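You operate a simulated robot arm through the tools that you are given. There is no shell and no other tool. Be economical: measure what you need, move in short steps, check, and stop when the job is done.

Carry out the task below with a simulated robot arm. There is one attempt and no reset: what you move stays moved.

TASK
Dose 10 ml of blue dye into the beaker of red water.
Fine: on the round mat, one press; park the nozzle arm and put the beaker back.
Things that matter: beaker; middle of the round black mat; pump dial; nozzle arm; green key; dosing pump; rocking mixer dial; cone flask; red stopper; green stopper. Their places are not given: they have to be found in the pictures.

It is judged by the outcome, as a careful person would: the job done as asked, and still so three seconds after it is handed in. It fails if anything else is knocked over, pushed out of place, dropped, spilled or broken.

THE ROBOT
A 7-joint arm with a two-finger parallel gripper, fixed in place. Base frame: the origin is at the foot of the arm, x ahead of it, y to its left, z up; the work surface is at about z = 0. Lengths are in mm, angles in rad, forces in N, time in s.
With the tool pointing down near the work surface it reaches from about 220 to 580 mm from the base axis. Its first joint turns from -1.152 to 1.152 rad. Payload 2.5 kg.
Tool frame: the origin (TCP) lies between the finger pads and is the grasp point; the fingertips stand 23 mm ahead of it; z points along the fingers, y is the line along which they close. The gripper opens to 94 mm. The fingers are 38 mm wide and 10 mm thick; the gripper's body (54 by 96 mm) begins 39 mm behind the TCP.
Orientation is told as [roll, pitch, yaw] about the base's x, y, z axes, in that order, counted from this pose: with the fingers straight down and closing along the base's y, the tool's x points along the base's -x, its y along +y and its z along -z.

THE INTERFACE
- The arm moves only by the tool step_arm. Its argument "targets" is one flat list of numbers, 7 for each row, row after row: the shift along the tool's x, y, z in units of 20 mm (1.0 is 20 mm), then the turn, a rotation vector about the tool's x, y, z in units of 8 degrees (1.0 is 8 degrees), then the finger opening in mm, from 0 to 94. In form: [tx, ty, tz, rx, ry, rz, fingers, tx, ty, tz, rx, ry, rz, fingers, ...]. A call has 1 to 12 rows; each row shifts and turns the commanded pose from where the row before left it, along the tool's axes as they then stand. A call with a number of a shift or a turn outside -1 to 1 is refused whole. A row lasts 0.2 s, in which the tool goes at most 50 mm and 0.15 rad; a call with a longer step from one row to the next is refused whole, and so is a gripper value outside its range. A pose out of reach is approached as far as the arm can. The call stops where the force on the tool passes 70 N (or 10 N more than at its start, if that is more) or the arm is blocked; 0.2 s more then pass. The fingers move at their own pace (about 108 mm/s each) and stop on an object; they squeeze with about 32 N. The grip force told is the motor's: it shows also when the fingers shut on nothing. Time passes only in rows, and 0.2 s behind the last, so rows that do not move let the fingers close. It gives the time, the measured TCP pose, the force on the tool (base axes), the opening and the grip force at its end, in the units of the frame above (readings bear some noise).
- Cameras (640 x 400 px; columns grow to the right, rows downward): "scene" is fixed at [134.4, -414.5, 552.1]; the picture's right is [0.73, -0.68, 0.00], its down [-0.33, -0.35, -0.87] and it looks along [0.60, 0.64, -0.49] (base axes); focal length 288 px, centre (320, 200). "wrist" rides on the gripper at [-39, 0, -44] in the tool frame; the picture's right is [0.00, -1.00, 0.00], its down [0.97, 0.00, -0.24] and it looks along [0.24, 0.00, 0.97] (tool axes); focal length 218 px, centre (320, 200).
- get_image(camera): a new picture of that camera. No time passes.
- probe_pixels(camera, pixels): for up to 12 pixels [column, row] of the newest picture of that camera ("zoom" is the newest enlarged one), the place [x, y, z] in the base frame of the surface seen there, good to about 3 mm. No time passes.
- zoom(camera, box): a new picture of the part [left, top, right, bottom] of that camera's present view, enlarged. No time passes.
- sign_off(): hands the job in; it is judged then, once.

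Work in short steps. Measure before you move; look again where a grasp or a placing could have gone wrong, and mend it. You have 80 turns and 54 pictures in all, the two below and enlarged ones among them. Open the gripper and draw the arm clear of the work before you hand the job in, unless the task says otherwise; then end with one line.

The tools are called after ">>>" as name(argument=value, ...) on one line, values as JSON. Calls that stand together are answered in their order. step_arm: Moves the arm, as the interface text tells. Its arguments: {"type":"object","properties":{"targets":{"type":"array"}},"required":["targets"]} The other tools are called the same way: get_image (camera) takes a picture; probe_pixels (camera, pixels) gives the place of the surface under pixels of a picture; zoom (camera, box) takes an enlarged picture of a part of a camera's view; sign_off () hands the job in.

At the start:

```text
time: 0.0
tcp_pos: [380.8, 40.7, 444.1]
tcp_rot: [0.001, 0.001, -0.001]
wrist_force: [0.1, 0.1, -0.5]
gripper_width: 93.7
gripper_force: 0.2
```

scene: 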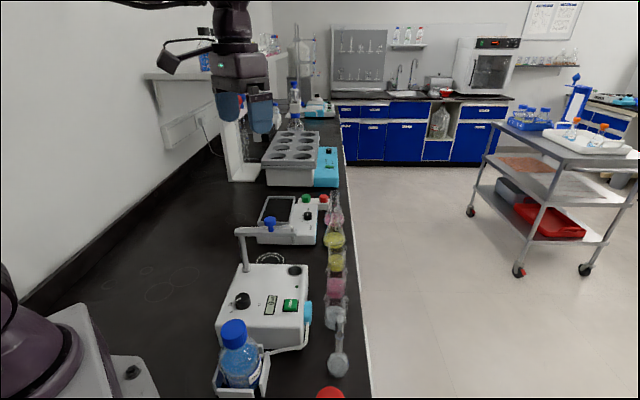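
wrist: 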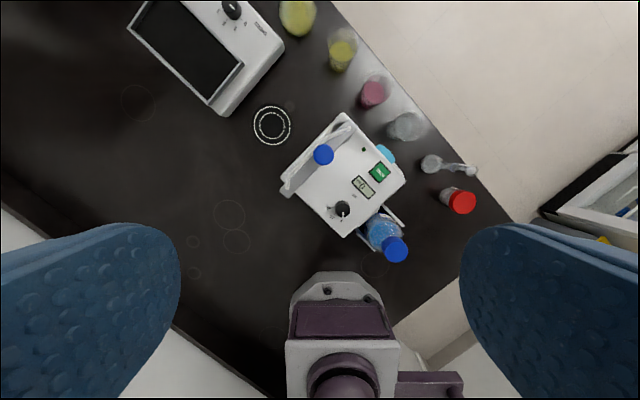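

The wrist view shows the pump near (345,175), the mat at (272,125), and cups along the right. I'll zoom in on both views.

>>> zoom(camera="wrist", box=[230, 80, 430, 270])

>>> zoom(camera="scene", box=[200, 180, 380, 400])

>>> zoom(camera="wrist", box=[270, 0, 500, 220])

```text
2.11 times, centred on (330, 175) of wrist
```

zoom: 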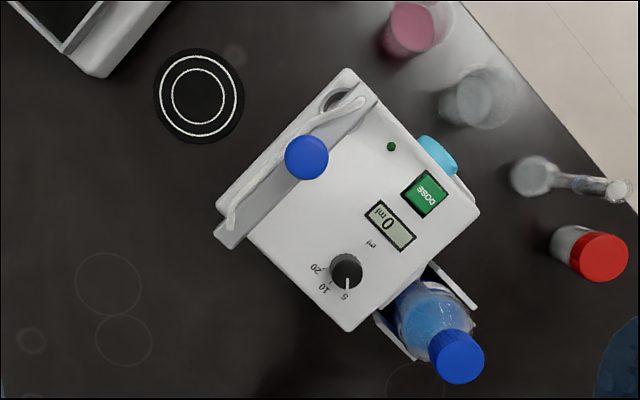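

```text
1.82 times, centred on (290, 290) of scene
```

zoom: 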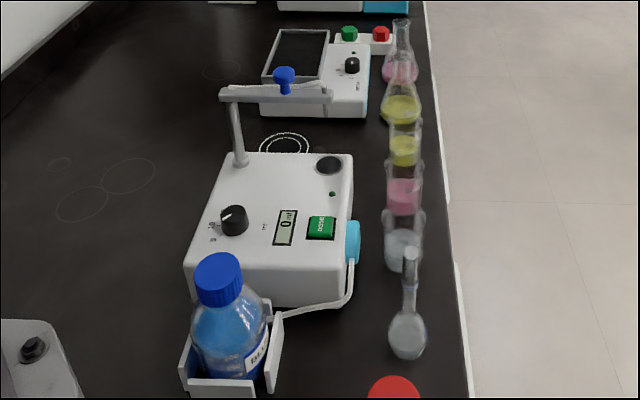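

```text
1.82 times, centred on (385, 110) of wrist
```

zoom: 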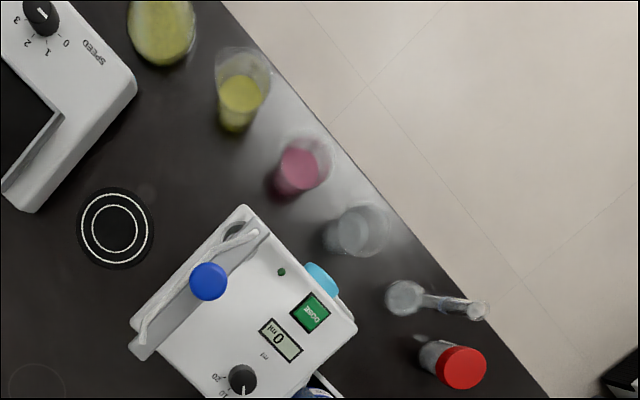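

Now I'll probe the key places in the wrist and scene pictures.

>>> probe_pixels(camera="wrist", pixels=[[272, 125], [323, 154], [342, 209], [380, 172], [372, 95], [285, 189], [343, 119], [346, 236], [404, 181], [366, 115], [363, 149], [386, 154]])

>>> probe_pixels(camera="scene", pixels=[[337, 288], [337, 297], [270, 223], [244, 232], [290, 228], [242, 300], [290, 306], [294, 270], [337, 258], [337, 272], [338, 306], [270, 258]])

>>> zoom(camera="scene", box=[220, 210, 320, 280])

>>> zoom(camera="scene", box=[300, 230, 370, 320])

```text
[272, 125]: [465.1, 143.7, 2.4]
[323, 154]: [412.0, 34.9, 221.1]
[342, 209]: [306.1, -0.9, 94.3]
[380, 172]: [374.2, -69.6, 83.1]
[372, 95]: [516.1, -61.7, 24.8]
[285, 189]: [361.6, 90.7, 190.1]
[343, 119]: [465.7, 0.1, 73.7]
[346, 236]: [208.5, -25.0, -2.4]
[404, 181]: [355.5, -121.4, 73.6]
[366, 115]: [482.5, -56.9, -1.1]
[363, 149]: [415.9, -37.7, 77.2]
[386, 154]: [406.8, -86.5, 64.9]
```

```text
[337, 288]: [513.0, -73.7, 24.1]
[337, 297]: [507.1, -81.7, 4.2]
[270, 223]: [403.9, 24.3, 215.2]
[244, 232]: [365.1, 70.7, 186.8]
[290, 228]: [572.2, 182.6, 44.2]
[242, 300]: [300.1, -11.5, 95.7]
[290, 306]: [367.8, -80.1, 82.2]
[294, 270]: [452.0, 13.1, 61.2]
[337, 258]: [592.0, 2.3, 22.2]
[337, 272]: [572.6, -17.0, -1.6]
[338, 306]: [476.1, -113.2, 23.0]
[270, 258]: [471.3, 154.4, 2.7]
```

```text
5.71 times, centred on (270, 245) of scene
```

zoom: 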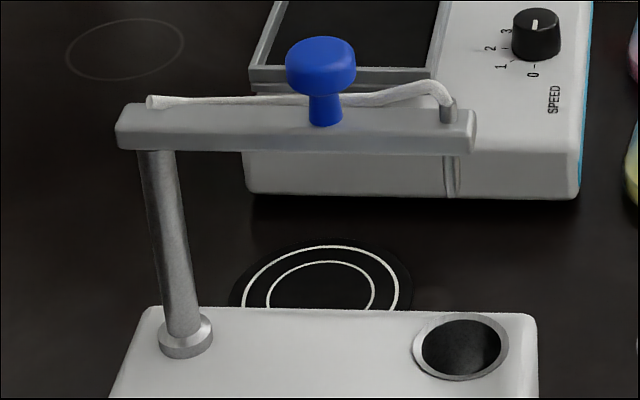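

```text
4.44 times, centred on (335, 275) of scene
```

zoom: 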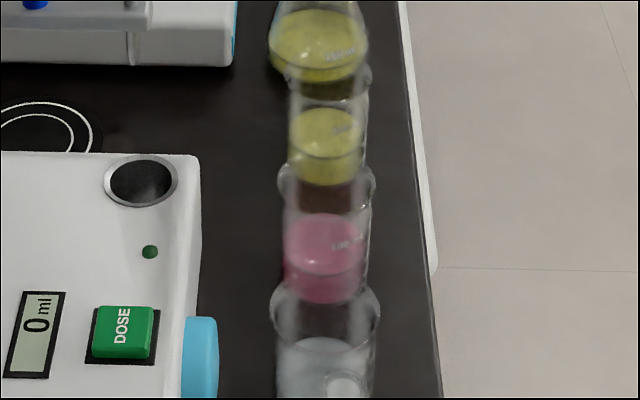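

Places: pump dial (306,-1,94), key (374,-70,83), nozzle knob (412,35,221), mat (465,144,2), and red beaker near (515,-70). I'll move above the beaker for a close look.

>>> step_arm(targets=[-0.55, -0.65, 0.75, 0, 0, 0, 94, -0.55, -0.65, 0.75, 0, 0, 0, 94, -0.55, -0.65, 0.75, 0, 0, 0, 94, -0.55, -0.65, 0.75, 0, 0, 0, 94, -0.55, -0.65, 0.75, 0, 0, 0, 94, -0.55, -0.65, 0.75, 0, 0, 0, 94, -0.55, -0.65, 0.75, 0, 0, 0, 94, -0.55, -0.65, 0.75, 0, 0, 0, 94, -0.55, -0.65, 0.75, 0, 0, 0, 94, -0.55, -0.65, 0.75, 0, 0, 0, 94])

>>> step_arm(targets=[0, 0, 0, 0, 0, -0.94, 94, 0, 0, 0, 0, 0, -0.94, 94, 0, 0, 0, 0, 0, -0.94, 94, 0, 0, 0, 0, 0, -0.94, 94, 0, 0, 0, 0, 0, -0.94, 94, 0, 0, 0, 0, 0, -0.925, 94])

>>> get_image(camera="wrist")

```text
time: 2.2
tcp_pos: [490.5, -89.1, 294.2]
tcp_rot: [-0.001, 0.001, 0.001]
wrist_force: [-0.5, 1.0, -0.1]
gripper_width: 94.0
gripper_force: 0.0
```

```text
time: 3.6
tcp_pos: [490.6, -87.7, 293.5]
tcp_rot: [0.0, 0.001, 0.787]
wrist_force: [-0.4, 0.4, -0.3]
gripper_width: 93.8
gripper_force: 0.1
```

```text
46 pictures are left
```

wrist: 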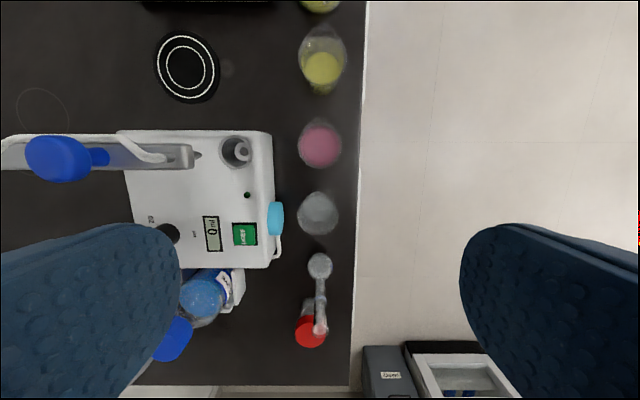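

The red beaker is at about (320,146). I'll zoom in and probe its rim.

>>> zoom(camera="wrist", box=[260, 90, 380, 240])

>>> probe_pixels(camera="wrist", pixels=[[320, 150], [301, 144], [341, 144], [320, 123], [320, 167], [320, 212], [298, 214], [337, 214], [240, 150], [188, 68], [165, 233], [322, 50]])

```text
2.67 times, centred on (320, 165) of wrist
```

zoom: 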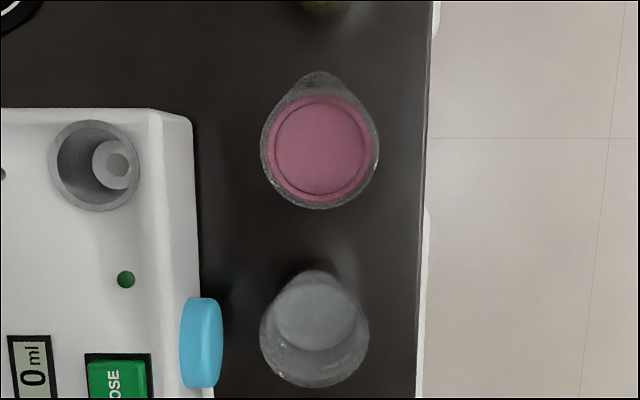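

```text
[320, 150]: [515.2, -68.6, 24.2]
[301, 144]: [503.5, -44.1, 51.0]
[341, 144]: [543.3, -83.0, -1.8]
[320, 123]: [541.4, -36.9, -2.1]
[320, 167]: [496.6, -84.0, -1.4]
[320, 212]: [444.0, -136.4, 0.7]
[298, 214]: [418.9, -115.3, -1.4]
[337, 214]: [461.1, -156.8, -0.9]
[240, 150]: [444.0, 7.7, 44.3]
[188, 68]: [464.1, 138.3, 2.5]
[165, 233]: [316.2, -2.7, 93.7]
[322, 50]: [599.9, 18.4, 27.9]
```

The beaker axis comes out near (518,-61), about 54 mm wide with the rim near z 70, and the pump edge is about 57 mm from the axis. I'll move over it, narrow the fingers to 76 mm, descend partway and check.

>>> step_arm(targets=[-0.95, 0, 0.9, 0, 0, 0, 76, -0.95, 0, 0.9, 0, 0, 0, 76, 0, 0, 1, 0, 0, 0, 76, 0, 0, 1, 0, 0, 0, 76, 0, 0, 1, 0, 0, 0, 76, 0, 0, 1, 0, 0, 0, 76, 0, 0, 1, 0, 0, 0, 76, 0, 0, 1, 0, 0, 0, 76])

>>> get_image(camera="wrist")

>>> zoom(camera="scene", box=[260, 180, 400, 320])

```text
time: 5.4
tcp_pos: [518.8, -61.0, 138.6]
tcp_rot: [0.0, -0.001, 0.785]
wrist_force: [-0.2, 0.3, 0.2]
gripper_width: 75.9
gripper_force: 0.0
```

```text
44 pictures are left
```

wrist: 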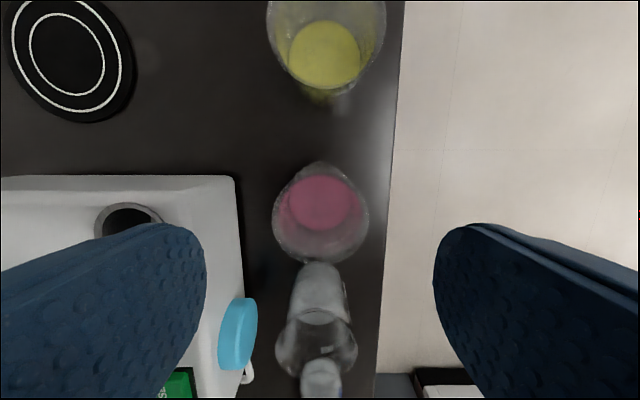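

```text
2.86 times, centred on (330, 250) of scene
```

zoom: 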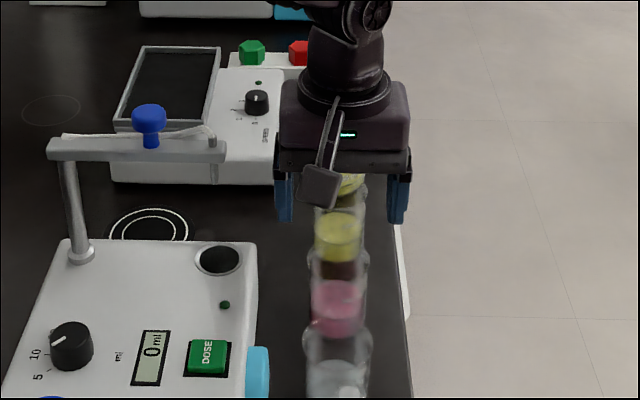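

The beaker is centred between the fingers: rim centre (320,212), and rim height now reads about z 60. I'll probe the pump's edge for clearance before descending.

>>> probe_pixels(camera="wrist", pixels=[[232, 185], [225, 200], [241, 200], [275, 215], [367, 215], [320, 260], [238, 330], [253, 320], [300, 350], [320, 285]])

```text
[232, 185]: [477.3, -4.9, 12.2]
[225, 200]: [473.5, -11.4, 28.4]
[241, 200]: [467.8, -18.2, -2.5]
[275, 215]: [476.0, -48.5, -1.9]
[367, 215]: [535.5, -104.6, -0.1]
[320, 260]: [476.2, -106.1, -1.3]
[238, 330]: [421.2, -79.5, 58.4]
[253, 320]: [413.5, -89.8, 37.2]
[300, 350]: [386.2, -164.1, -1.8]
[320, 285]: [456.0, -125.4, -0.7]
```

The pump's edge is about 68 mm from the beaker axis, so there is room. I'll descend to z about 38 and close.

>>> step_arm(targets=[0, 0, 1, 0, 0, 0, 76, 0, 0, 1, 0, 0, 0, 76, 0, 0, 1, 0, 0, 0, 76, 0, 0, 1, 0, 0, 0, 76, 0, 0, 1, 0, 0, 0, 76, 0, 0, 0, 0, 0, 0, 76, 0, 0, 0, 0, 0, 0, 66, 0, 0, 0, 0, 0, 0, 58, 0, 0, 0, 0, 0, 0, 50, 0, 0, 0, 0, 0, 0, 40, 0, 0, 0, 0, 0, 0, 40])

>>> get_image(camera="wrist")

```text
time: 7.8
tcp_pos: [518.0, -60.4, 38.8]
tcp_rot: [0.0, 0.001, 0.785]
wrist_force: [0.3, -0.7, 0.3]
gripper_width: 48.7
gripper_force: 31.9
```

```text
42 pictures are left
```

wrist: 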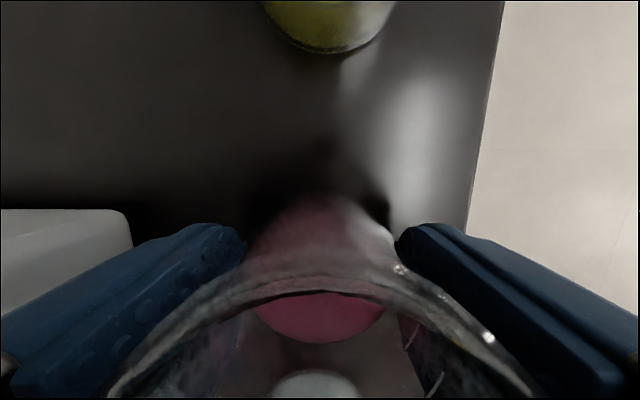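

The beaker is held (48.7 mm opening, 32 N). I'll lift it 100 mm and carry it around the nozzle arm's end towards the mat at about (463.5,143).

>>> step_arm(targets=[0, 0, -0.4, 0, 0, 0, 40, 0, 0, -0.8, 0, 0, 0, 40, 0, 0, -0.8, 0, 0, 0, 40, 0, 0, -0.8, 0, 0, 0, 40, 0, 0, -0.8, 0, 0, 0, 40, 0, 0, -0.8, 0, 0, 0, 40, 0, 0, -0.6, 0, 0, 0, 40])

>>> step_arm(targets=[-0.3, 0.15, 0, 0, 0, 0, 40, -0.6, 0.28, 0, 0, 0, 0, 40, -0.7, 0.34, 0, 0, 0, 0, 40, -0.7, 0.34, 0, 0, 0, 0, 40, -0.7, 0.34, 0, 0, 0, 0, 40, -0.6, 0.285, 0, 0, 0, 0, 40, -0.45, 0.2, 0, 0, 0, 0, 40, -0.28, 0.13, 0, 0, 0, 0, 40])

>>> step_arm(targets=[-0.04, 0.3, 0, 0, 0, 0, 40, -0.08, 0.6, 0, 0, 0, 0, 40, -0.1, 0.75, 0, 0, 0, 0, 40, -0.1, 0.75, 0, 0, 0, 0, 40, -0.1, 0.75, 0, 0, 0, 0, 40, -0.1, 0.75, 0, 0, 0, 0, 40, -0.1, 0.75, 0, 0, 0, 0, 40, -0.1, 0.75, 0, 0, 0, 0, 40, -0.1, 0.75, 0, 0, 0, 0, 40, -0.08, 0.6, 0, 0, 0, 0, 40, -0.04, 0.3, 0, 0, 0, 0, 40])

>>> get_image(camera="scene")

>>> get_image(camera="wrist")

```text
time: 9.4
tcp_pos: [516.6, -62.0, 138.3]
tcp_rot: [0.002, 0.002, 0.786]
wrist_force: [-0.7, -0.3, -1.1]
gripper_width: 48.9
gripper_force: 32.1
```

```text
time: 11.2
tcp_pos: [548.9, 29.5, 137.6]
tcp_rot: [0.0, 0.0, 0.784]
wrist_force: [-0.2, -0.5, -1.3]
gripper_width: 48.8
gripper_force: 31.6
```

```text
time: 12.6
tcp_pos: [512.2, 75.9, 139.8]
tcp_rot: [-0.035, -0.006, 0.805]
wrist_force: [5.7, -3.9, -2.3]
gripper_width: 48.8
gripper_force: 32.2
stopped in row 6: the force on the tool passed its limit (the readings are from after the stop); the commanded pose is now the measured one
```

```text
41 pictures are left
```

scene: 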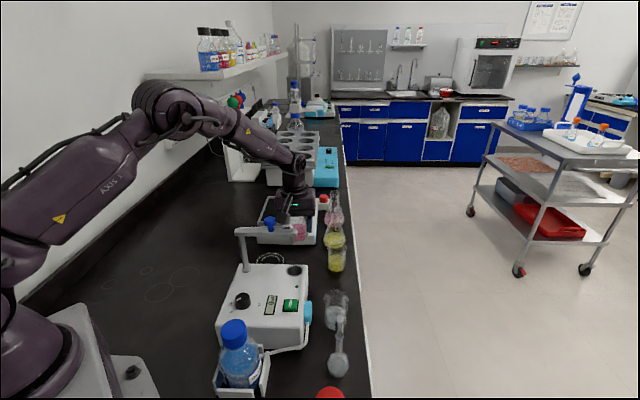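

```text
40 pictures are left
```

wrist: 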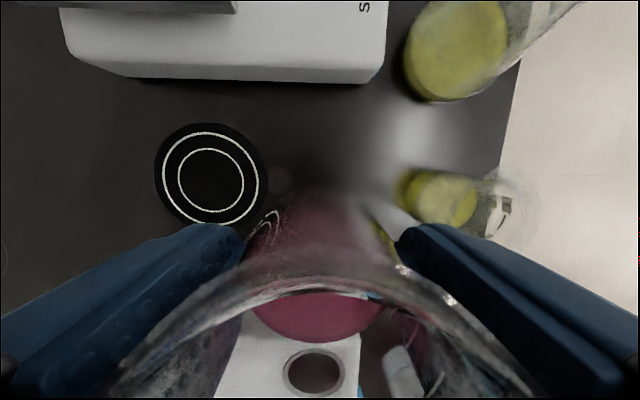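

The move stopped at (512,76) on a force limit. I'll zoom in to see what was touched.

>>> zoom(camera="scene", box=[220, 140, 360, 280])

>>> probe_pixels(camera="scene", pixels=[[244, 232], [270, 222], [280, 204], [290, 205], [262, 230], [280, 185], [296, 175], [284, 214]])

```text
2.86 times, centred on (290, 210) of scene
```

zoom: 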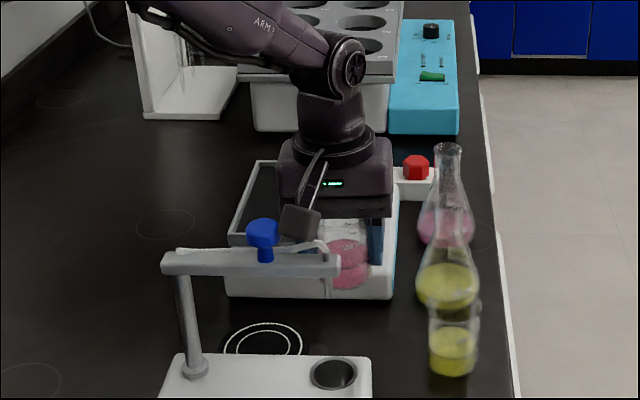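

```text
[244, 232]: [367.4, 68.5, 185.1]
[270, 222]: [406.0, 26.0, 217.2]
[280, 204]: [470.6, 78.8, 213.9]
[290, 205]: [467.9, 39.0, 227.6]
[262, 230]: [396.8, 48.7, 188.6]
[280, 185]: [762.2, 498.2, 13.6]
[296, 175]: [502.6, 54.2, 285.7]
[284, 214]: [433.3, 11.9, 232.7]
```

The box on the wrist's rear side (tool +x, around z 230) touched the nozzle arm, which has not moved. I'll back off along the same path, level the tool and raise it.

>>> step_arm(targets=[0.02, -0.3, 0, 0, 0, 0, 40, 0.08, -0.6, 0, 0, 0, 0, 40, 0.08, -0.6, 0, -0.1, -0.07, 0, 40, 0.0, -0.3, 0, -0.1, -0.07, 0, 40, 0, 0, -0.5, 0, 0, 0, 40, 0, 0, -0.8, 0, 0, 0, 40, 0, 0, -0.8, 0, 0, 0, 40, 0, 0, -0.8, 0, 0, 0, 40, 0, 0, -0.8, 0, 0, 0, 40, 0, 0, -0.8, 0, 0, 0, 40, 0, 0, -0.5, 0, 0, 0, 40])

>>> zoom(camera="scene", box=[220, 140, 360, 280])

```text
time: 15.0
tcp_pos: [534.9, 45.9, 240.7]
tcp_rot: [-0.004, -0.026, 0.804]
wrist_force: [0.7, 0.5, -1.8]
gripper_width: 48.8
gripper_force: 32.4
```

```text
2.86 times, centred on (290, 210) of scene
```

zoom: 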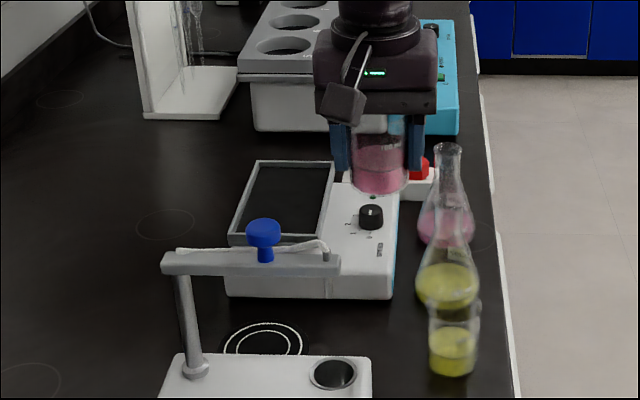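

I'm clear now. I'll level and turn the tool to yaw -45° so the box points away from the pump.

>>> step_arm(targets=[0, 0, 0, -0.13, 0.13, 0, 40, 0, 0, 0, 0, 0, 0.95, 40, 0, 0, 0, 0, 0, 0.95, 40, 0, 0, 0, 0, 0, 0.95, 40, 0, 0, 0, 0, 0, 0.95, 40, 0, 0, 0, 0, 0, 0.95, 40, 0, 0, 0, 0, 0, 0.95, 40, 0, 0, 0, 0, 0, 0.95, 40, 0, 0, 0, 0, 0, 0.95, 40, 0, 0, 0, 0, 0, 0.95, 40, 0, 0, 0, 0, 0, 0.95, 40, 0, 0, 0, 0, 0, 0.95, 40])

```text
time: 17.6
tcp_pos: [535.2, 47.5, 241.2]
tcp_rot: [0.009, 0.011, -0.658]
wrist_force: [-0.1, 0.7, -0.8]
gripper_width: 49.0
gripper_force: 31.9
```

>>> step_arm(targets=[0, 0, 0, 0, -0.1, 0.91, 40, 0.35, 0.05, 0, 0, 0, 0, 40, 0.65, 0.09, 0, 0, 0, 0, 40, 0.7, 0.1, 0, 0, 0, 0, 40, 0.7, 0.1, 0, 0, 0, 0, 40, 0.7, 0.1, 0, 0, 0, 0, 40, 0.7, 0.1, 0, 0, 0, 0, 40, 0.7, 0.1, 0, 0, 0, 0, 40, 0.65, 0.09, 0, 0, 0, 0, 40, 0.45, 0.06, 0, 0, 0, 0, 40, 0.3, 0.05, 0, 0, 0, 0, 40])

>>> get_image(camera="wrist")

>>> get_image(camera="scene")

```text
time: 20.0
tcp_pos: [461.7, 142.4, 239.7]
tcp_rot: [0.009, -0.002, -0.783]
wrist_force: [-0.6, 0.3, -1.6]
gripper_width: 48.9
gripper_force: 32.3
```

```text
37 pictures are left
```

wrist: 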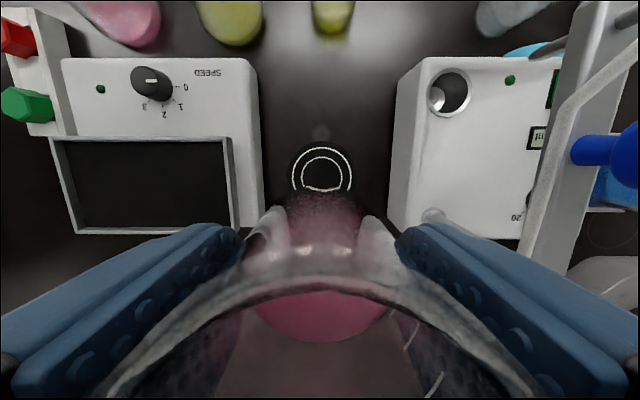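

```text
36 pictures are left
```

scene: 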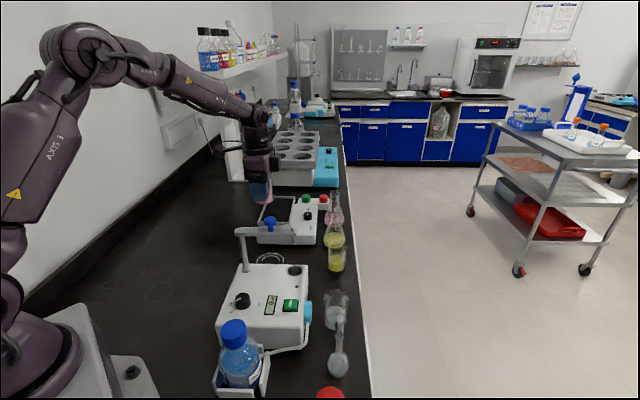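

The mat's rings are centred under the beaker (u≈321, v≈176). I'll descend to just above the mat.

>>> step_arm(targets=[-0.05, 0.05, 0.6, 0, 0, 0, 40, 0, 0, 0.95, 0, 0, 0, 40, 0, 0, 0.95, 0, 0, 0, 40, 0, 0, 0.95, 0, 0, 0, 40, 0, 0, 0.95, 0, 0, 0, 40, 0, 0, 0.95, 0, 0, 0, 40, 0, 0, 0.95, 0, 0, 0, 40, 0, 0, 0.95, 0, 0, 0, 40, 0, 0, 0.95, 0, 0, 0, 40, 0, 0, 0.8, 0, 0, 0, 40, 0, 0, 0.5, 0, 0, 0, 40])

>>> zoom(camera="scene", box=[220, 160, 340, 280])

```text
time: 22.4
tcp_pos: [462.9, 145.2, 50.0]
tcp_rot: [0.007, 0.0, -0.782]
wrist_force: [-0.1, -0.4, -0.6]
gripper_width: 48.8
gripper_force: 31.7
```

```text
3.33 times, centred on (280, 220) of scene
```

zoom: 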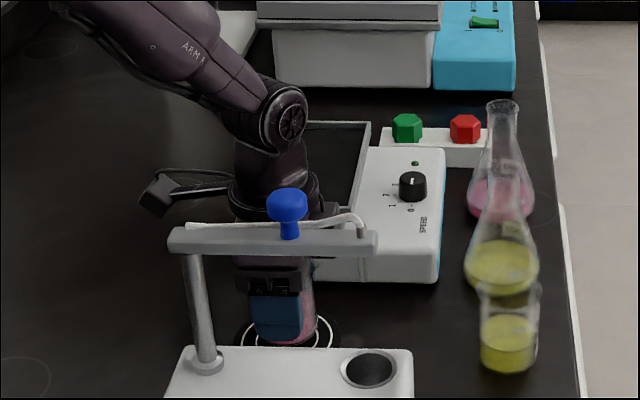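

The beaker is just above the mat. I'll lower the last 9 mm, release and open to 72 mm.

>>> step_arm(targets=[-0.1, -0.07, 0.2, 0, 0, 0, 40, 0, 0, 0.15, 0, 0, 0, 40, 0, 0, 0.09, 0, 0, 0, 40, 0, 0, 0, 0, 0, 0, 50, 0, 0, 0, 0, 0, 0, 56, 0, 0, 0, 0, 0, 0, 64, 0, 0, 0, 0, 0, 0, 74, 0, 0, 0, 0, 0, 0, 74])

>>> get_image(camera="wrist")

```text
time: 24.2
tcp_pos: [465.8, 141.7, 42.1]
tcp_rot: [0.008, 0.002, -0.783]
wrist_force: [-0.7, -0.1, -0.5]
gripper_width: 73.9
gripper_force: 0.1
```

```text
34 pictures are left
```

wrist: 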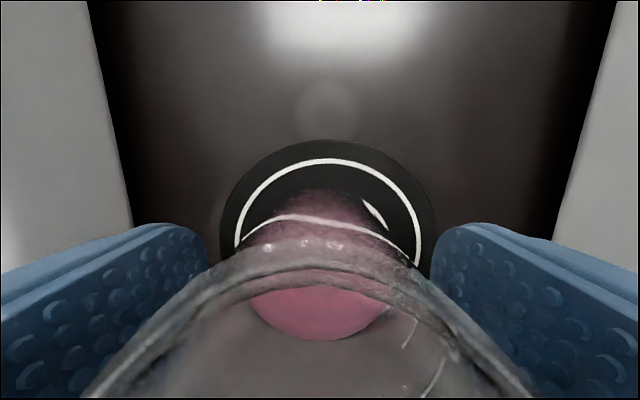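

Released. I'll rise straight up and check centring.

>>> step_arm(targets=[0, 0, -0.5, 0, 0, 0, 74, 0, 0, -1, 0, 0, 0, 74, 0, 0, -1, 0, 0, 0, 74, 0, 0, -1, 0, 0, 0, 74, 0, 0, -1, 0, 0, 0, 74, 0, 0, -1, 0, 0, 0, 74, 0, 0, -1, 0, 0, 0, 74, 0, 0, -1, 0, 0, 0, 74, 0, 0, -1, 0, 0, 0, 74, 0, 0, -1, 0, 0, 0, 74, 0, 0, -1, 0, 0, 0, 74, 0, 0, -1, 0, 0, 0, 74])

>>> get_image(camera="wrist")

>>> zoom(camera="wrist", box=[260, 110, 380, 230])

```text
time: 26.8
tcp_pos: [463.3, 140.2, 272.7]
tcp_rot: [0.007, 0.0, -0.784]
wrist_force: [-0.1, -0.3, 0.0]
gripper_width: 74.1
gripper_force: 0.1
```

```text
33 pictures are left
```

wrist: 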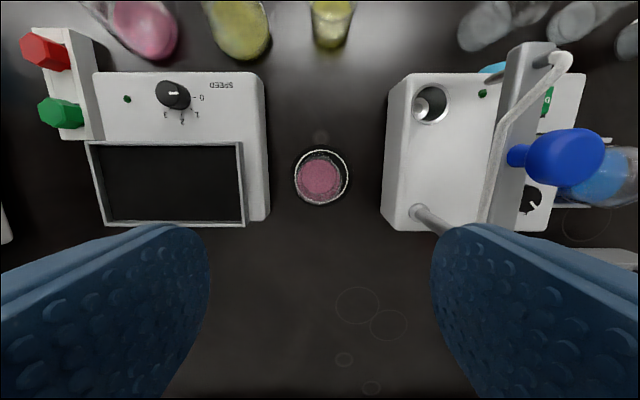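

```text
3.33 times, centred on (320, 170) of wrist
```

zoom: 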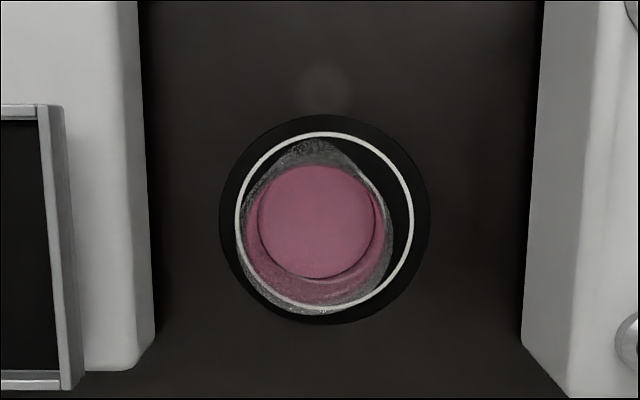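

The beaker stands on the mat within about 3 mm of the middle. Next I'll rise and go to view the pump dial near (306,-1).

>>> step_arm(targets=[0, 0, -0.7, 0, 0, 0, 74, 0, 0, -0.7, 0, 0, 0, 74, -0.025, -0.965, 0, 0, 0, 0, 74, -0.025, -0.965, 0, 0, 0, 0, 74, -0.025, -0.965, 0, 0, 0, 0, 74, -0.025, -0.965, 0, 0, 0, 0, 74, -0.025, -0.965, 0, 0, 0, 0, 74, -0.025, -0.965, 0, 0, 0, 0, 74, -0.025, -0.965, 0, 0, 0, 0, 74, -0.025, -0.965, 0, 0, 0, 0, 74, -0.025, -0.965, 0, 0, 0, 0, 74, -0.025, -0.965, 0, 0, 0, 0, 74])

>>> step_arm(targets=[0, 0, 0.5, 0, 0, -0.94, 50, 0, 0, 0.5, 0, 0, -0.94, 50, 0, 0, 0.5, 0, 0, -0.94, 50, 0, 0, 0.5, 0, 0, -0.94, 50, 0, 0, 0.5, 0, 0, -0.94, 50, 0, 0, 0.5, 0, 0, -0.91, 50])

>>> get_image(camera="wrist")

```text
time: 29.4
tcp_pos: [329.4, -2.0, 298.5]
tcp_rot: [0.01, 0.0, -0.782]
wrist_force: [0.1, 0.2, 0.6]
gripper_width: 74.1
gripper_force: 0.0
```

```text
time: 30.8
tcp_pos: [330.8, 0.7, 238.4]
tcp_rot: [0.006, -0.006, 0.003]
wrist_force: [0.0, 0.1, 0.6]
gripper_width: 49.9
gripper_force: 0.1
```

```text
31 pictures are left
```

wrist: 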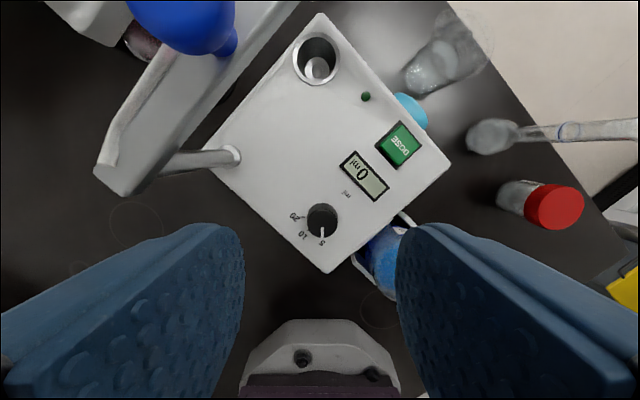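

>>> zoom(camera="wrist", box=[260, 170, 380, 260])

>>> probe_pixels(camera="wrist", pixels=[[320, 215], [326, 213], [400, 144], [401, 150], [322, 242], [303, 234], [295, 214], [317, 58], [235, 155], [110, 170], [215, 25], [360, 215]])

```text
4.44 times, centred on (320, 215) of wrist
```

zoom: 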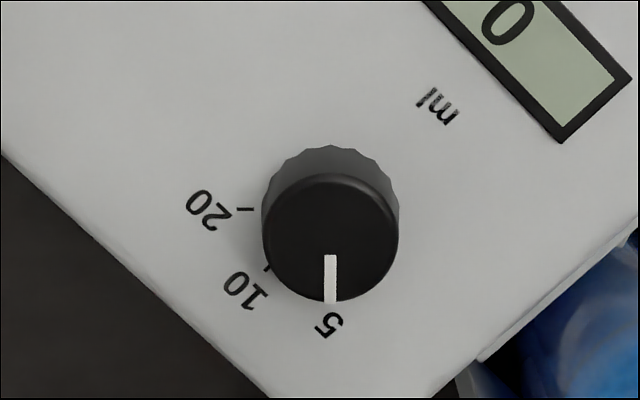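

```text
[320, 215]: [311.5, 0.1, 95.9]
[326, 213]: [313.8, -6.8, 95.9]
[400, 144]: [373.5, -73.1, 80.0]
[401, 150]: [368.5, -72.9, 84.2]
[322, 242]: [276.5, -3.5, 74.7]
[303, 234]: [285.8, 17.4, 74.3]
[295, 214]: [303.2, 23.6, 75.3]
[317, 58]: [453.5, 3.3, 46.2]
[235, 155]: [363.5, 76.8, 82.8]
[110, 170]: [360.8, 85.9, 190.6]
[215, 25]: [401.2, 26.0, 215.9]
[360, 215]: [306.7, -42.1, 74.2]
```

The dial's top centre is at (302,-1.5), top z 96, pointer at 5 (-x), with 10 lying 45° clockwise seen from above. I'll lower to grip it.

>>> step_arm(targets=[0.72, -0.05, 0.5, 0, 0, 0, 50, 0.72, -0.06, 0.8, 0, 0, 0, 50, 0, 0, 1, 0, 0, 0, 50, 0, 0, 1, 0, 0, 0, 50, 0, 0, 1, 0, 0, 0, 50, 0, 0, 1, 0, 0, 0, 50, 0, 0, 0.7, 0, 0, 0, 50, 0, 0, 0.4, 0, 0, 0, 50])

>>> get_image(camera="wrist")

```text
time: 32.6
tcp_pos: [303.8, -3.8, 110.4]
tcp_rot: [0.005, -0.006, 0.002]
wrist_force: [-0.1, 0.8, 1.1]
gripper_width: 50.1
gripper_force: 0.2
```

```text
29 pictures are left
```

wrist: 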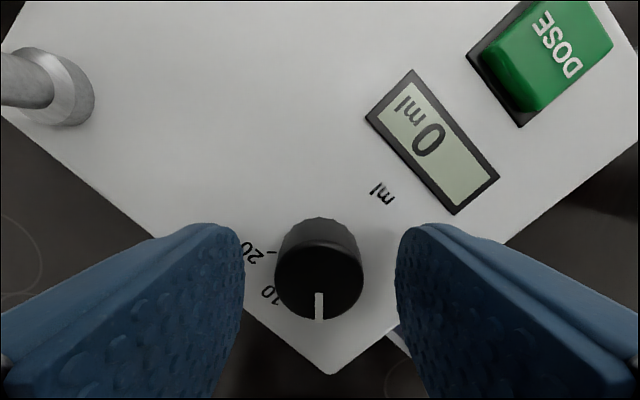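

The dial is centred between the fingers. I'll lower 8 mm, close, and turn 45° clockwise.

>>> step_arm(targets=[0, 0, 0.4, 0, 0, 0, 50, 0, 0, 0, 0, 0, 0, 36, 0, 0, 0, 0, 0, 0, 24, 0, 0, 0, 0, 0, 0, 20, 0, 0, 0, 0, 0, 0.8, 20, 0, 0, 0, 0, 0, 0.8, 20, 0, 0, 0, 0, 0, 0.8, 20, 0, 0, 0, 0, 0, 0.8, 20, 0, 0, 0, 0, 0, 0.8, 20, 0, 0, 0, 0, 0, 0.8, 20, 0, 0, 0, 0, 0, 0.83, 20, 0, 0, 0, 0, 0, 0, 20])

>>> get_image(camera="wrist")

```text
time: 35.2
tcp_pos: [303.4, -3.4, 102.2]
tcp_rot: [0.007, -0.001, -0.792]
wrist_force: [-0.2, -15.0, -2.2]
gripper_width: 29.1
gripper_force: 45.4
```

```text
28 pictures are left
```

wrist: 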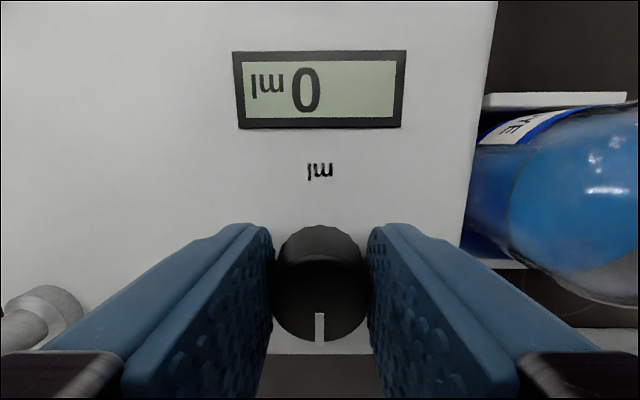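

The pointer turned with the tool. I'll release, rise and verify.

>>> step_arm(targets=[0, 0, 0, 0, 0, 0, 40, 0, 0, 0, 0, 0, 0, 54, 0, 0, 0, 0, 0, 0, 54, 0, 0, -0.7, 0, 0, 0, 54, 0, 0, -1, 0, 0, 0, 54, 0, 0, -1, 0, 0, 0, 54, 0, 0, -1, 0, 0, 0, 54, 0, 0, -1, 0, 0, 0, 54, 0, 0, -1, 0, 0, 0, 54, 0, 0, -1, 0, 0, 0, 54, 0, 0, -1, 0, 0, 0, 54])

>>> zoom(camera="wrist", box=[250, 150, 390, 290])

>>> get_image(camera="wrist")

```text
time: 37.6
tcp_pos: [302.7, -3.3, 256.7]
tcp_rot: [0.008, 0.0, -0.784]
wrist_force: [0.3, 0.1, 0.4]
gripper_width: 53.8
gripper_force: 0.1
```

```text
2.86 times, centred on (320, 220) of wrist
```

zoom: 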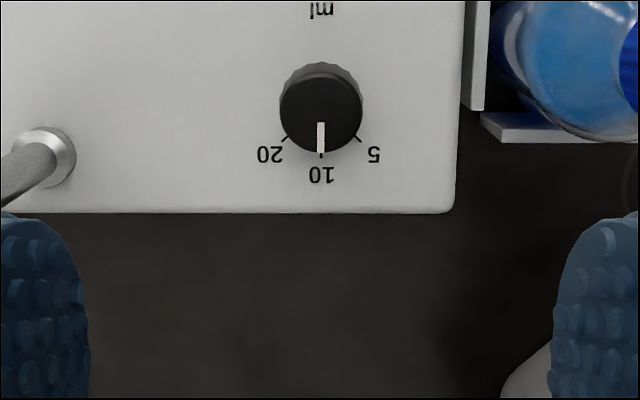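

```text
26 pictures are left
```

wrist: 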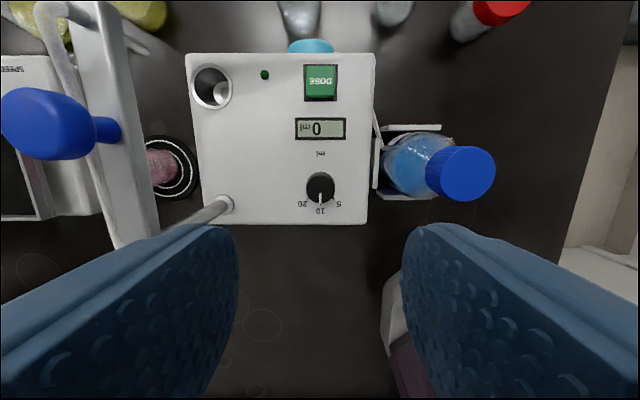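

The dial reads 10. Next is the nozzle knob, near (410,36), with the post near (359,80). I'll move above the knob at z about 290 to look.

>>> step_arm(targets=[0, 0, -0.9, 0, 0, 0, 60, 0, 0, -0.8, 0, 0, 0, 60, -0.4, 0.87, 0, 0, 0, 0, 60, -0.4, 0.87, 0, 0, 0, 0, 60, -0.4, 0.87, 0, 0, 0, 0, 60, -0.4, 0.87, 0, 0, 0, 0, 60, -0.4, 0.87, 0, 0, 0, 0, 60, -0.4, 0.87, 0, 0, 0, 0, 60])

>>> get_image(camera="wrist")

>>> zoom(camera="scene", box=[220, 170, 340, 270])

```text
time: 39.4
tcp_pos: [410.0, 36.9, 290.7]
tcp_rot: [0.008, 0.0, -0.787]
wrist_force: [-0.5, -0.6, -0.5]
gripper_width: 60.0
gripper_force: 0.1
```

```text
25 pictures are left
```

wrist: 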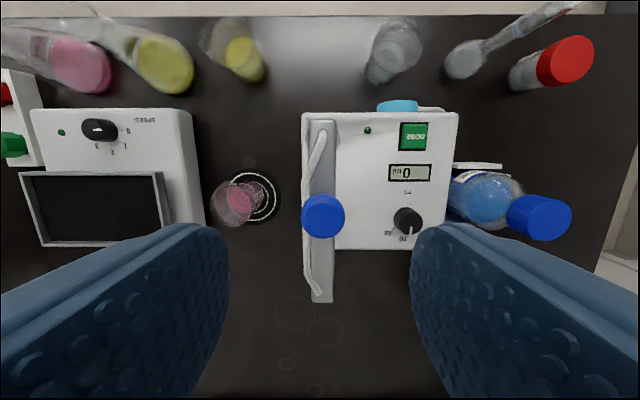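

```text
4.00 times, centred on (280, 220) of scene
```

zoom: 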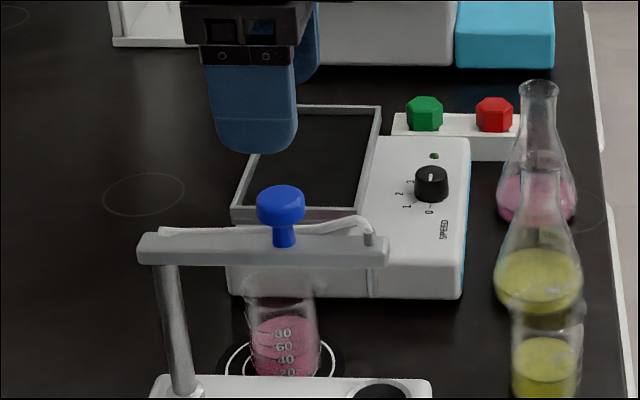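

The knob is nearly centred under the tool. The geometry gives post (360.5,85), knob radius 71 mm, and a swing of about +74° to the mat. I'll lower and grip the knob.

>>> step_arm(targets=[-0.1, -0.05, 0.8, 0, 0, 0, 60, 0, 0, 1, 0, 0, 0, 60, 0, 0, 0.9, 0, 0, 0, 60, 0, 0, 0.65, 0, 0, 0, 60, 0, 0, 0, 0, 0, 0, 45, 0, 0, 0, 0, 0, 0, 30, 0, 0, 0, 0, 0, 0, 18, 0, 0, 0, 0, 0, 0, 15])

>>> zoom(camera="scene", box=[220, 170, 340, 270])

```text
time: 41.2
tcp_pos: [411.5, 34.0, 223.8]
tcp_rot: [0.01, -0.002, -0.786]
wrist_force: [11.0, 5.3, -6.7]
gripper_width: 25.6
gripper_force: 44.9
```

```text
4.00 times, centred on (280, 220) of scene
```

zoom: 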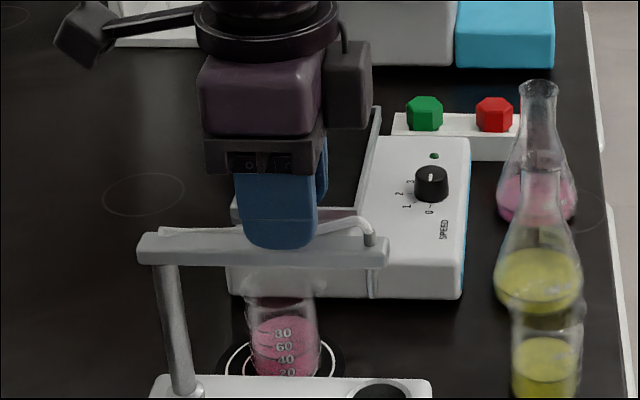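

The knob is gripped. I'll swing half way (37°) and check.

>>> step_arm(targets=[0.01, 0.2, 0, 0, 0, -0.4, 15, 0.03, 0.457, 0, 0, 0, -0.925, 15, 0.03, 0.457, 0, 0, 0, -0.925, 15, 0.03, 0.457, 0, 0, 0, -0.925, 15, 0.03, 0.457, 0, 0, 0, -0.925, 15])

>>> zoom(camera="scene", box=[220, 170, 340, 270])

```text
time: 42.4
tcp_pos: [428.6, 69.7, 224.5]
tcp_rot: [0.006, -0.005, -0.212]
wrist_force: [20.0, -4.5, -24.9]
gripper_width: 25.6
gripper_force: 45.0
```

```text
4.00 times, centred on (280, 220) of scene
```

zoom: 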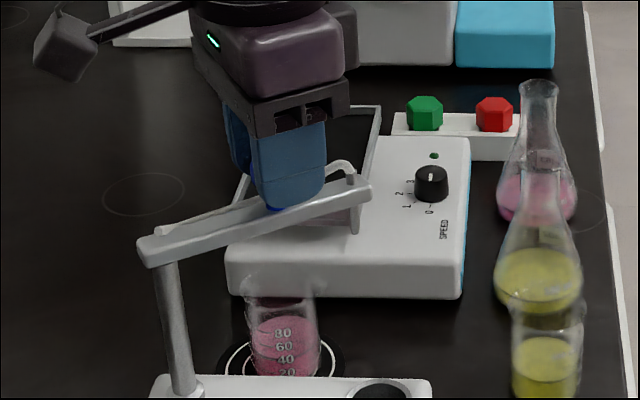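

The arm follows, now at about -12.5°. I'll carry on to about 29°, easing slightly outward and down.

>>> step_arm(targets=[-0.03, 0.457, 0.03, 0, 0, -0.925, 15, 0.0, 0.457, 0, 0, 0, -0.925, 15, 0.02, 0.457, 0, 0, 0, -0.925, 15, 0.03, 0.457, 0, 0, 0, -0.925, 15])

>>> zoom(camera="scene", box=[220, 170, 340, 270])

```text
time: 43.4
tcp_pos: [428.7, 105.5, 223.6]
tcp_rot: [0.006, -0.003, 0.306]
wrist_force: [-25.2, -5.9, 12.9]
gripper_width: 25.6
gripper_force: 45.6
```

```text
4.00 times, centred on (280, 220) of scene
```

zoom: 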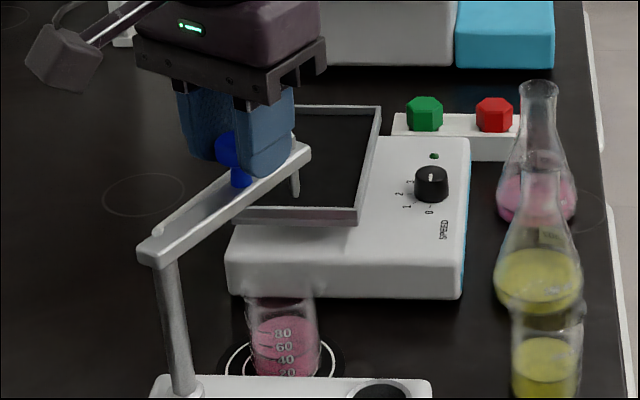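

Now at about 17°. I'll turn 12° more, easing inward slightly.

>>> step_arm(targets=[0.06, 0.37, 0, 0, 0, -0.75, 15, 0.05, 0.37, 0, 0, 0, -0.75, 15])

>>> get_image(camera="scene")

>>> zoom(camera="scene", box=[220, 170, 340, 270])

```text
time: 44.0
tcp_pos: [422.3, 118.8, 224.4]
tcp_rot: [0.001, -0.008, 0.516]
wrist_force: [-4.2, -3.1, -0.2]
gripper_width: 25.5
gripper_force: 44.5
```

```text
20 pictures are left
```

scene: 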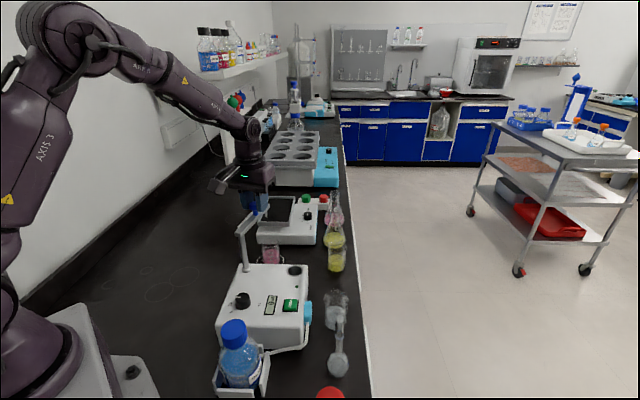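

```text
4.00 times, centred on (280, 220) of scene
```

zoom: 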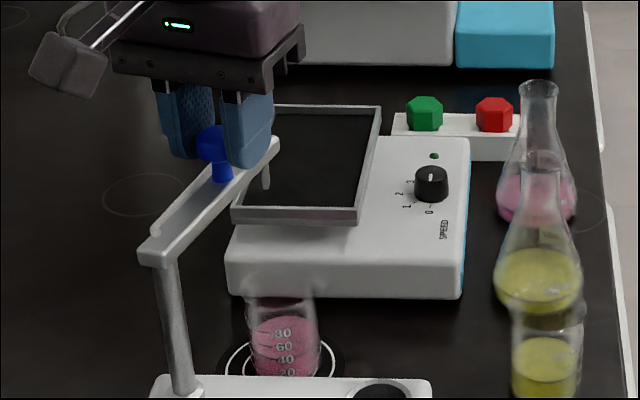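

The nozzle tip reads about (463,140), over the beaker. I'll release the knob and rise.

>>> step_arm(targets=[0, 0, 0, 0, 0, 0, 30, 0, 0, 0, 0, 0, 0, 45, 0, 0, 0, 0, 0, 0, 60, 0, 0, 0, 0, 0, 0, 60, 0, 0, -0.6, 0, 0, 0, 60, 0, 0, -1, 0, 0, 0, 60, 0, 0, -1, 0, 0, 0, 60, 0, 0, -1, 0, 0, 0, 60, 0, 0, -1, 0, 0, 0, 60])

>>> get_image(camera="wrist")

>>> zoom(camera="wrist", box=[240, 40, 400, 200])

```text
time: 46.0
tcp_pos: [423.2, 118.6, 316.9]
tcp_rot: [0.002, -0.008, 0.514]
wrist_force: [0.9, -0.1, -0.3]
gripper_width: 59.9
gripper_force: 0.1
```

```text
18 pictures are left
```

wrist: 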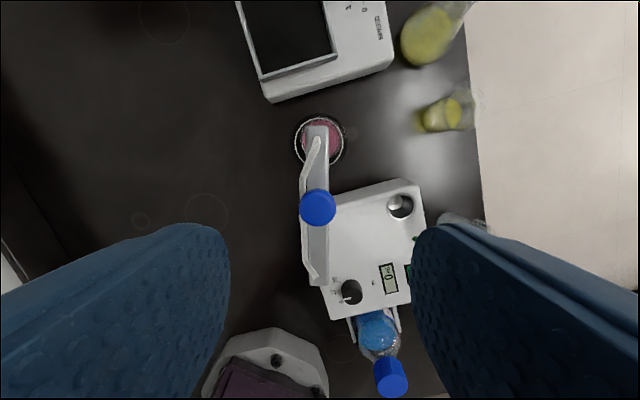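

```text
2.50 times, centred on (320, 120) of wrist
```

zoom: 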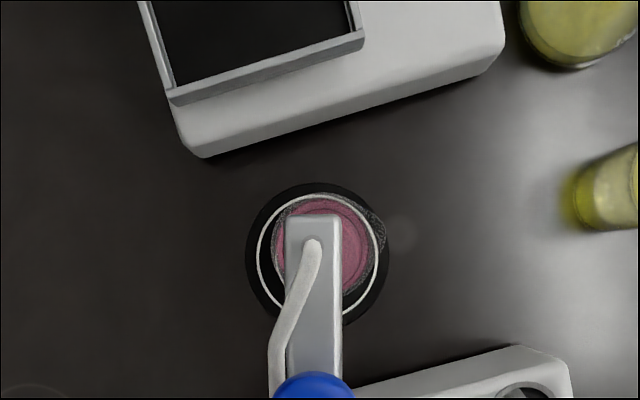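

The nozzle is over the beaker. Next I'll close the fingers, turn to yaw -45°, and move above the green key at (371,-70).

>>> step_arm(targets=[0, 0, 0, 0, 0, 0.93, 40, 0, 0, 0, 0, 0, 0.93, 20, 0, 0, 0, 0, 0, 0.93, 0, 0, 0, 0, 0, 0, 0.93, 0, 0, 0, 0, 0, 0, 0.93, 0, 0, 0, 0, 0, 0, 0.93, 0, 0, 0, 0, 0, 0, 0.93, 0, 0, 0, 0, 0, 0, 0.93, 0, 0, 0, 0, 0, 0, 0.93, 0, 0, 0, 0, 0, 0, 0.93, 0])

>>> step_arm(targets=[-0.537, -0.945, 0, 0, 0, 0, 0, -0.537, -0.945, 0, 0, 0, 0, 0, -0.537, -0.945, 0, 0, 0, 0, 0, -0.537, -0.945, 0, 0, 0, 0, 0, -0.537, -0.945, 0, 0, 0, 0, 0, -0.537, -0.945, 0, 0, 0, 0, 0, -0.537, -0.945, 0, 0, 0, 0, 0, -0.537, -0.945, 0, 0, 0, 0, 0, -0.537, -0.945, 0, 0, 0, 0, 0, 0, 0, 1, 0, 0, 0, 0, 0, 0, 1, 0, 0, 0, 0, 0, 0, 1, 0, 0, 0, 0])

>>> step_arm(targets=[0, 0, 1, 0, 0, 0, 0, 0, 0, 1, 0, 0, 0, 0, 0, 0, 1, 0, 0, 0, 0, 0, 0, 1, 0, 0, 0, 0, 0, 0, 1, 0, 0, 0, 0])

>>> get_image(camera="wrist")

```text
time: 48.2
tcp_pos: [421.0, 119.0, 315.1]
tcp_rot: [0.008, 0.0, -0.788]
wrist_force: [0.3, -0.1, 0.0]
gripper_width: 0.0
gripper_force: 31.3
```

```text
time: 50.8
tcp_pos: [370.1, -68.8, 253.2]
tcp_rot: [0.006, -0.001, -0.784]
wrist_force: [0.0, 0.0, 0.1]
gripper_width: 0.0
gripper_force: 31.7
```

```text
time: 52.0
tcp_pos: [373.3, -69.5, 153.2]
tcp_rot: [0.007, 0.001, -0.785]
wrist_force: [-0.1, -1.0, 0.2]
gripper_width: 0.0
gripper_force: 32.0
```

```text
16 pictures are left
```

wrist: 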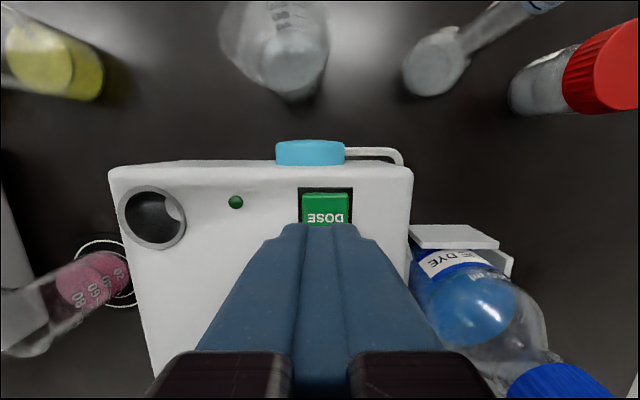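

The key is just ahead and slightly right of the fingertips. I'll adjust, then descend to just above it.

>>> step_arm(targets=[-0.15, -0.13, 0.8, 0, 0, 0, 0, 0, 0, 0.8, 0, 0, 0, 0, 0, 0, 0.5, 0, 0, 0, 0, 0, 0, 0.1, 0, 0, 0, 0, 0, 0, 0.1, 0, 0, 0, 0])

```text
time: 53.2
tcp_pos: [371.6, -74.1, 108.7]
tcp_rot: [0.01, -0.002, -0.785]
wrist_force: [-0.3, -0.4, 0.4]
gripper_width: 0.1
gripper_force: 32.3
```

>>> step_arm(targets=[0, 0, 0.1, 0, 0, 0, 0, 0, 0, 0.1, 0, 0, 0, 0, 0, 0, 0.08, 0, 0, 0, 0])

>>> zoom(camera="scene", box=[230, 200, 330, 320])

```text
time: 54.0
tcp_pos: [372.3, -73.0, 103.7]
tcp_rot: [0.009, -0.002, -0.785]
wrist_force: [1.3, 0.1, 1.1]
gripper_width: 0.0
gripper_force: 32.0
```

```text
3.33 times, centred on (280, 260) of scene
```

zoom: 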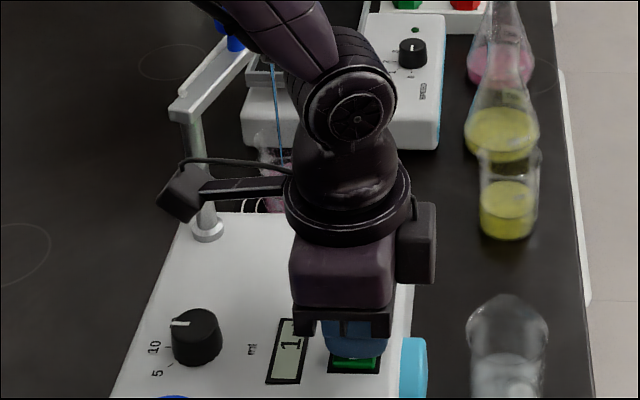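

Blue dye is streaming and the display counts "1", so the press registered. I'll lift off and wait.

>>> step_arm(targets=[0, 0, -0.5, 0, 0, 0, 0, 0, 0, -1, 0, 0, 0, 0, 0, 0, -1, 0, 0, 0, 0, 0, 0, -1, 0, 0, 0, 0, 0, 0, -1, 0, 0, 0, 0, 0, 0, -1, 0, 0, 0, 0, 0, 0, -1, 0, 0, 0, 0, 0, 0, -1, 0, 0, 0, 0, 0, 0, -1, 0, 0, 0, 0, 0, 0, -1, 0, 0, 0, 0, 0, 0, -1, 0, 0, 0, 0, 0, 0, 0, 0, 0, 0, 0])

>>> get_image(camera="wrist")

```text
time: 56.6
tcp_pos: [371.0, -73.9, 312.5]
tcp_rot: [0.009, 0.0, -0.785]
wrist_force: [-0.2, -0.6, -0.1]
gripper_width: 0.0
gripper_force: 31.8
```

```text
14 pictures are left
```

wrist: 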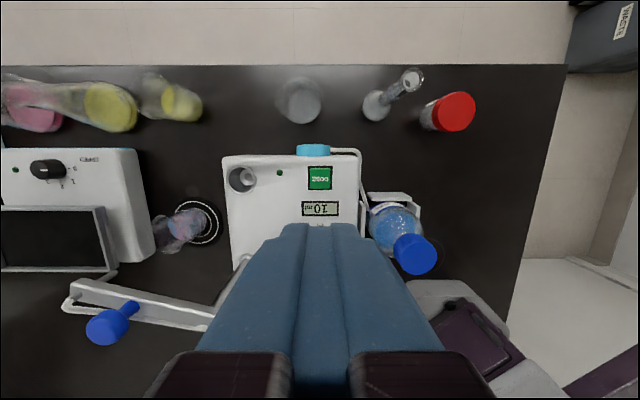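

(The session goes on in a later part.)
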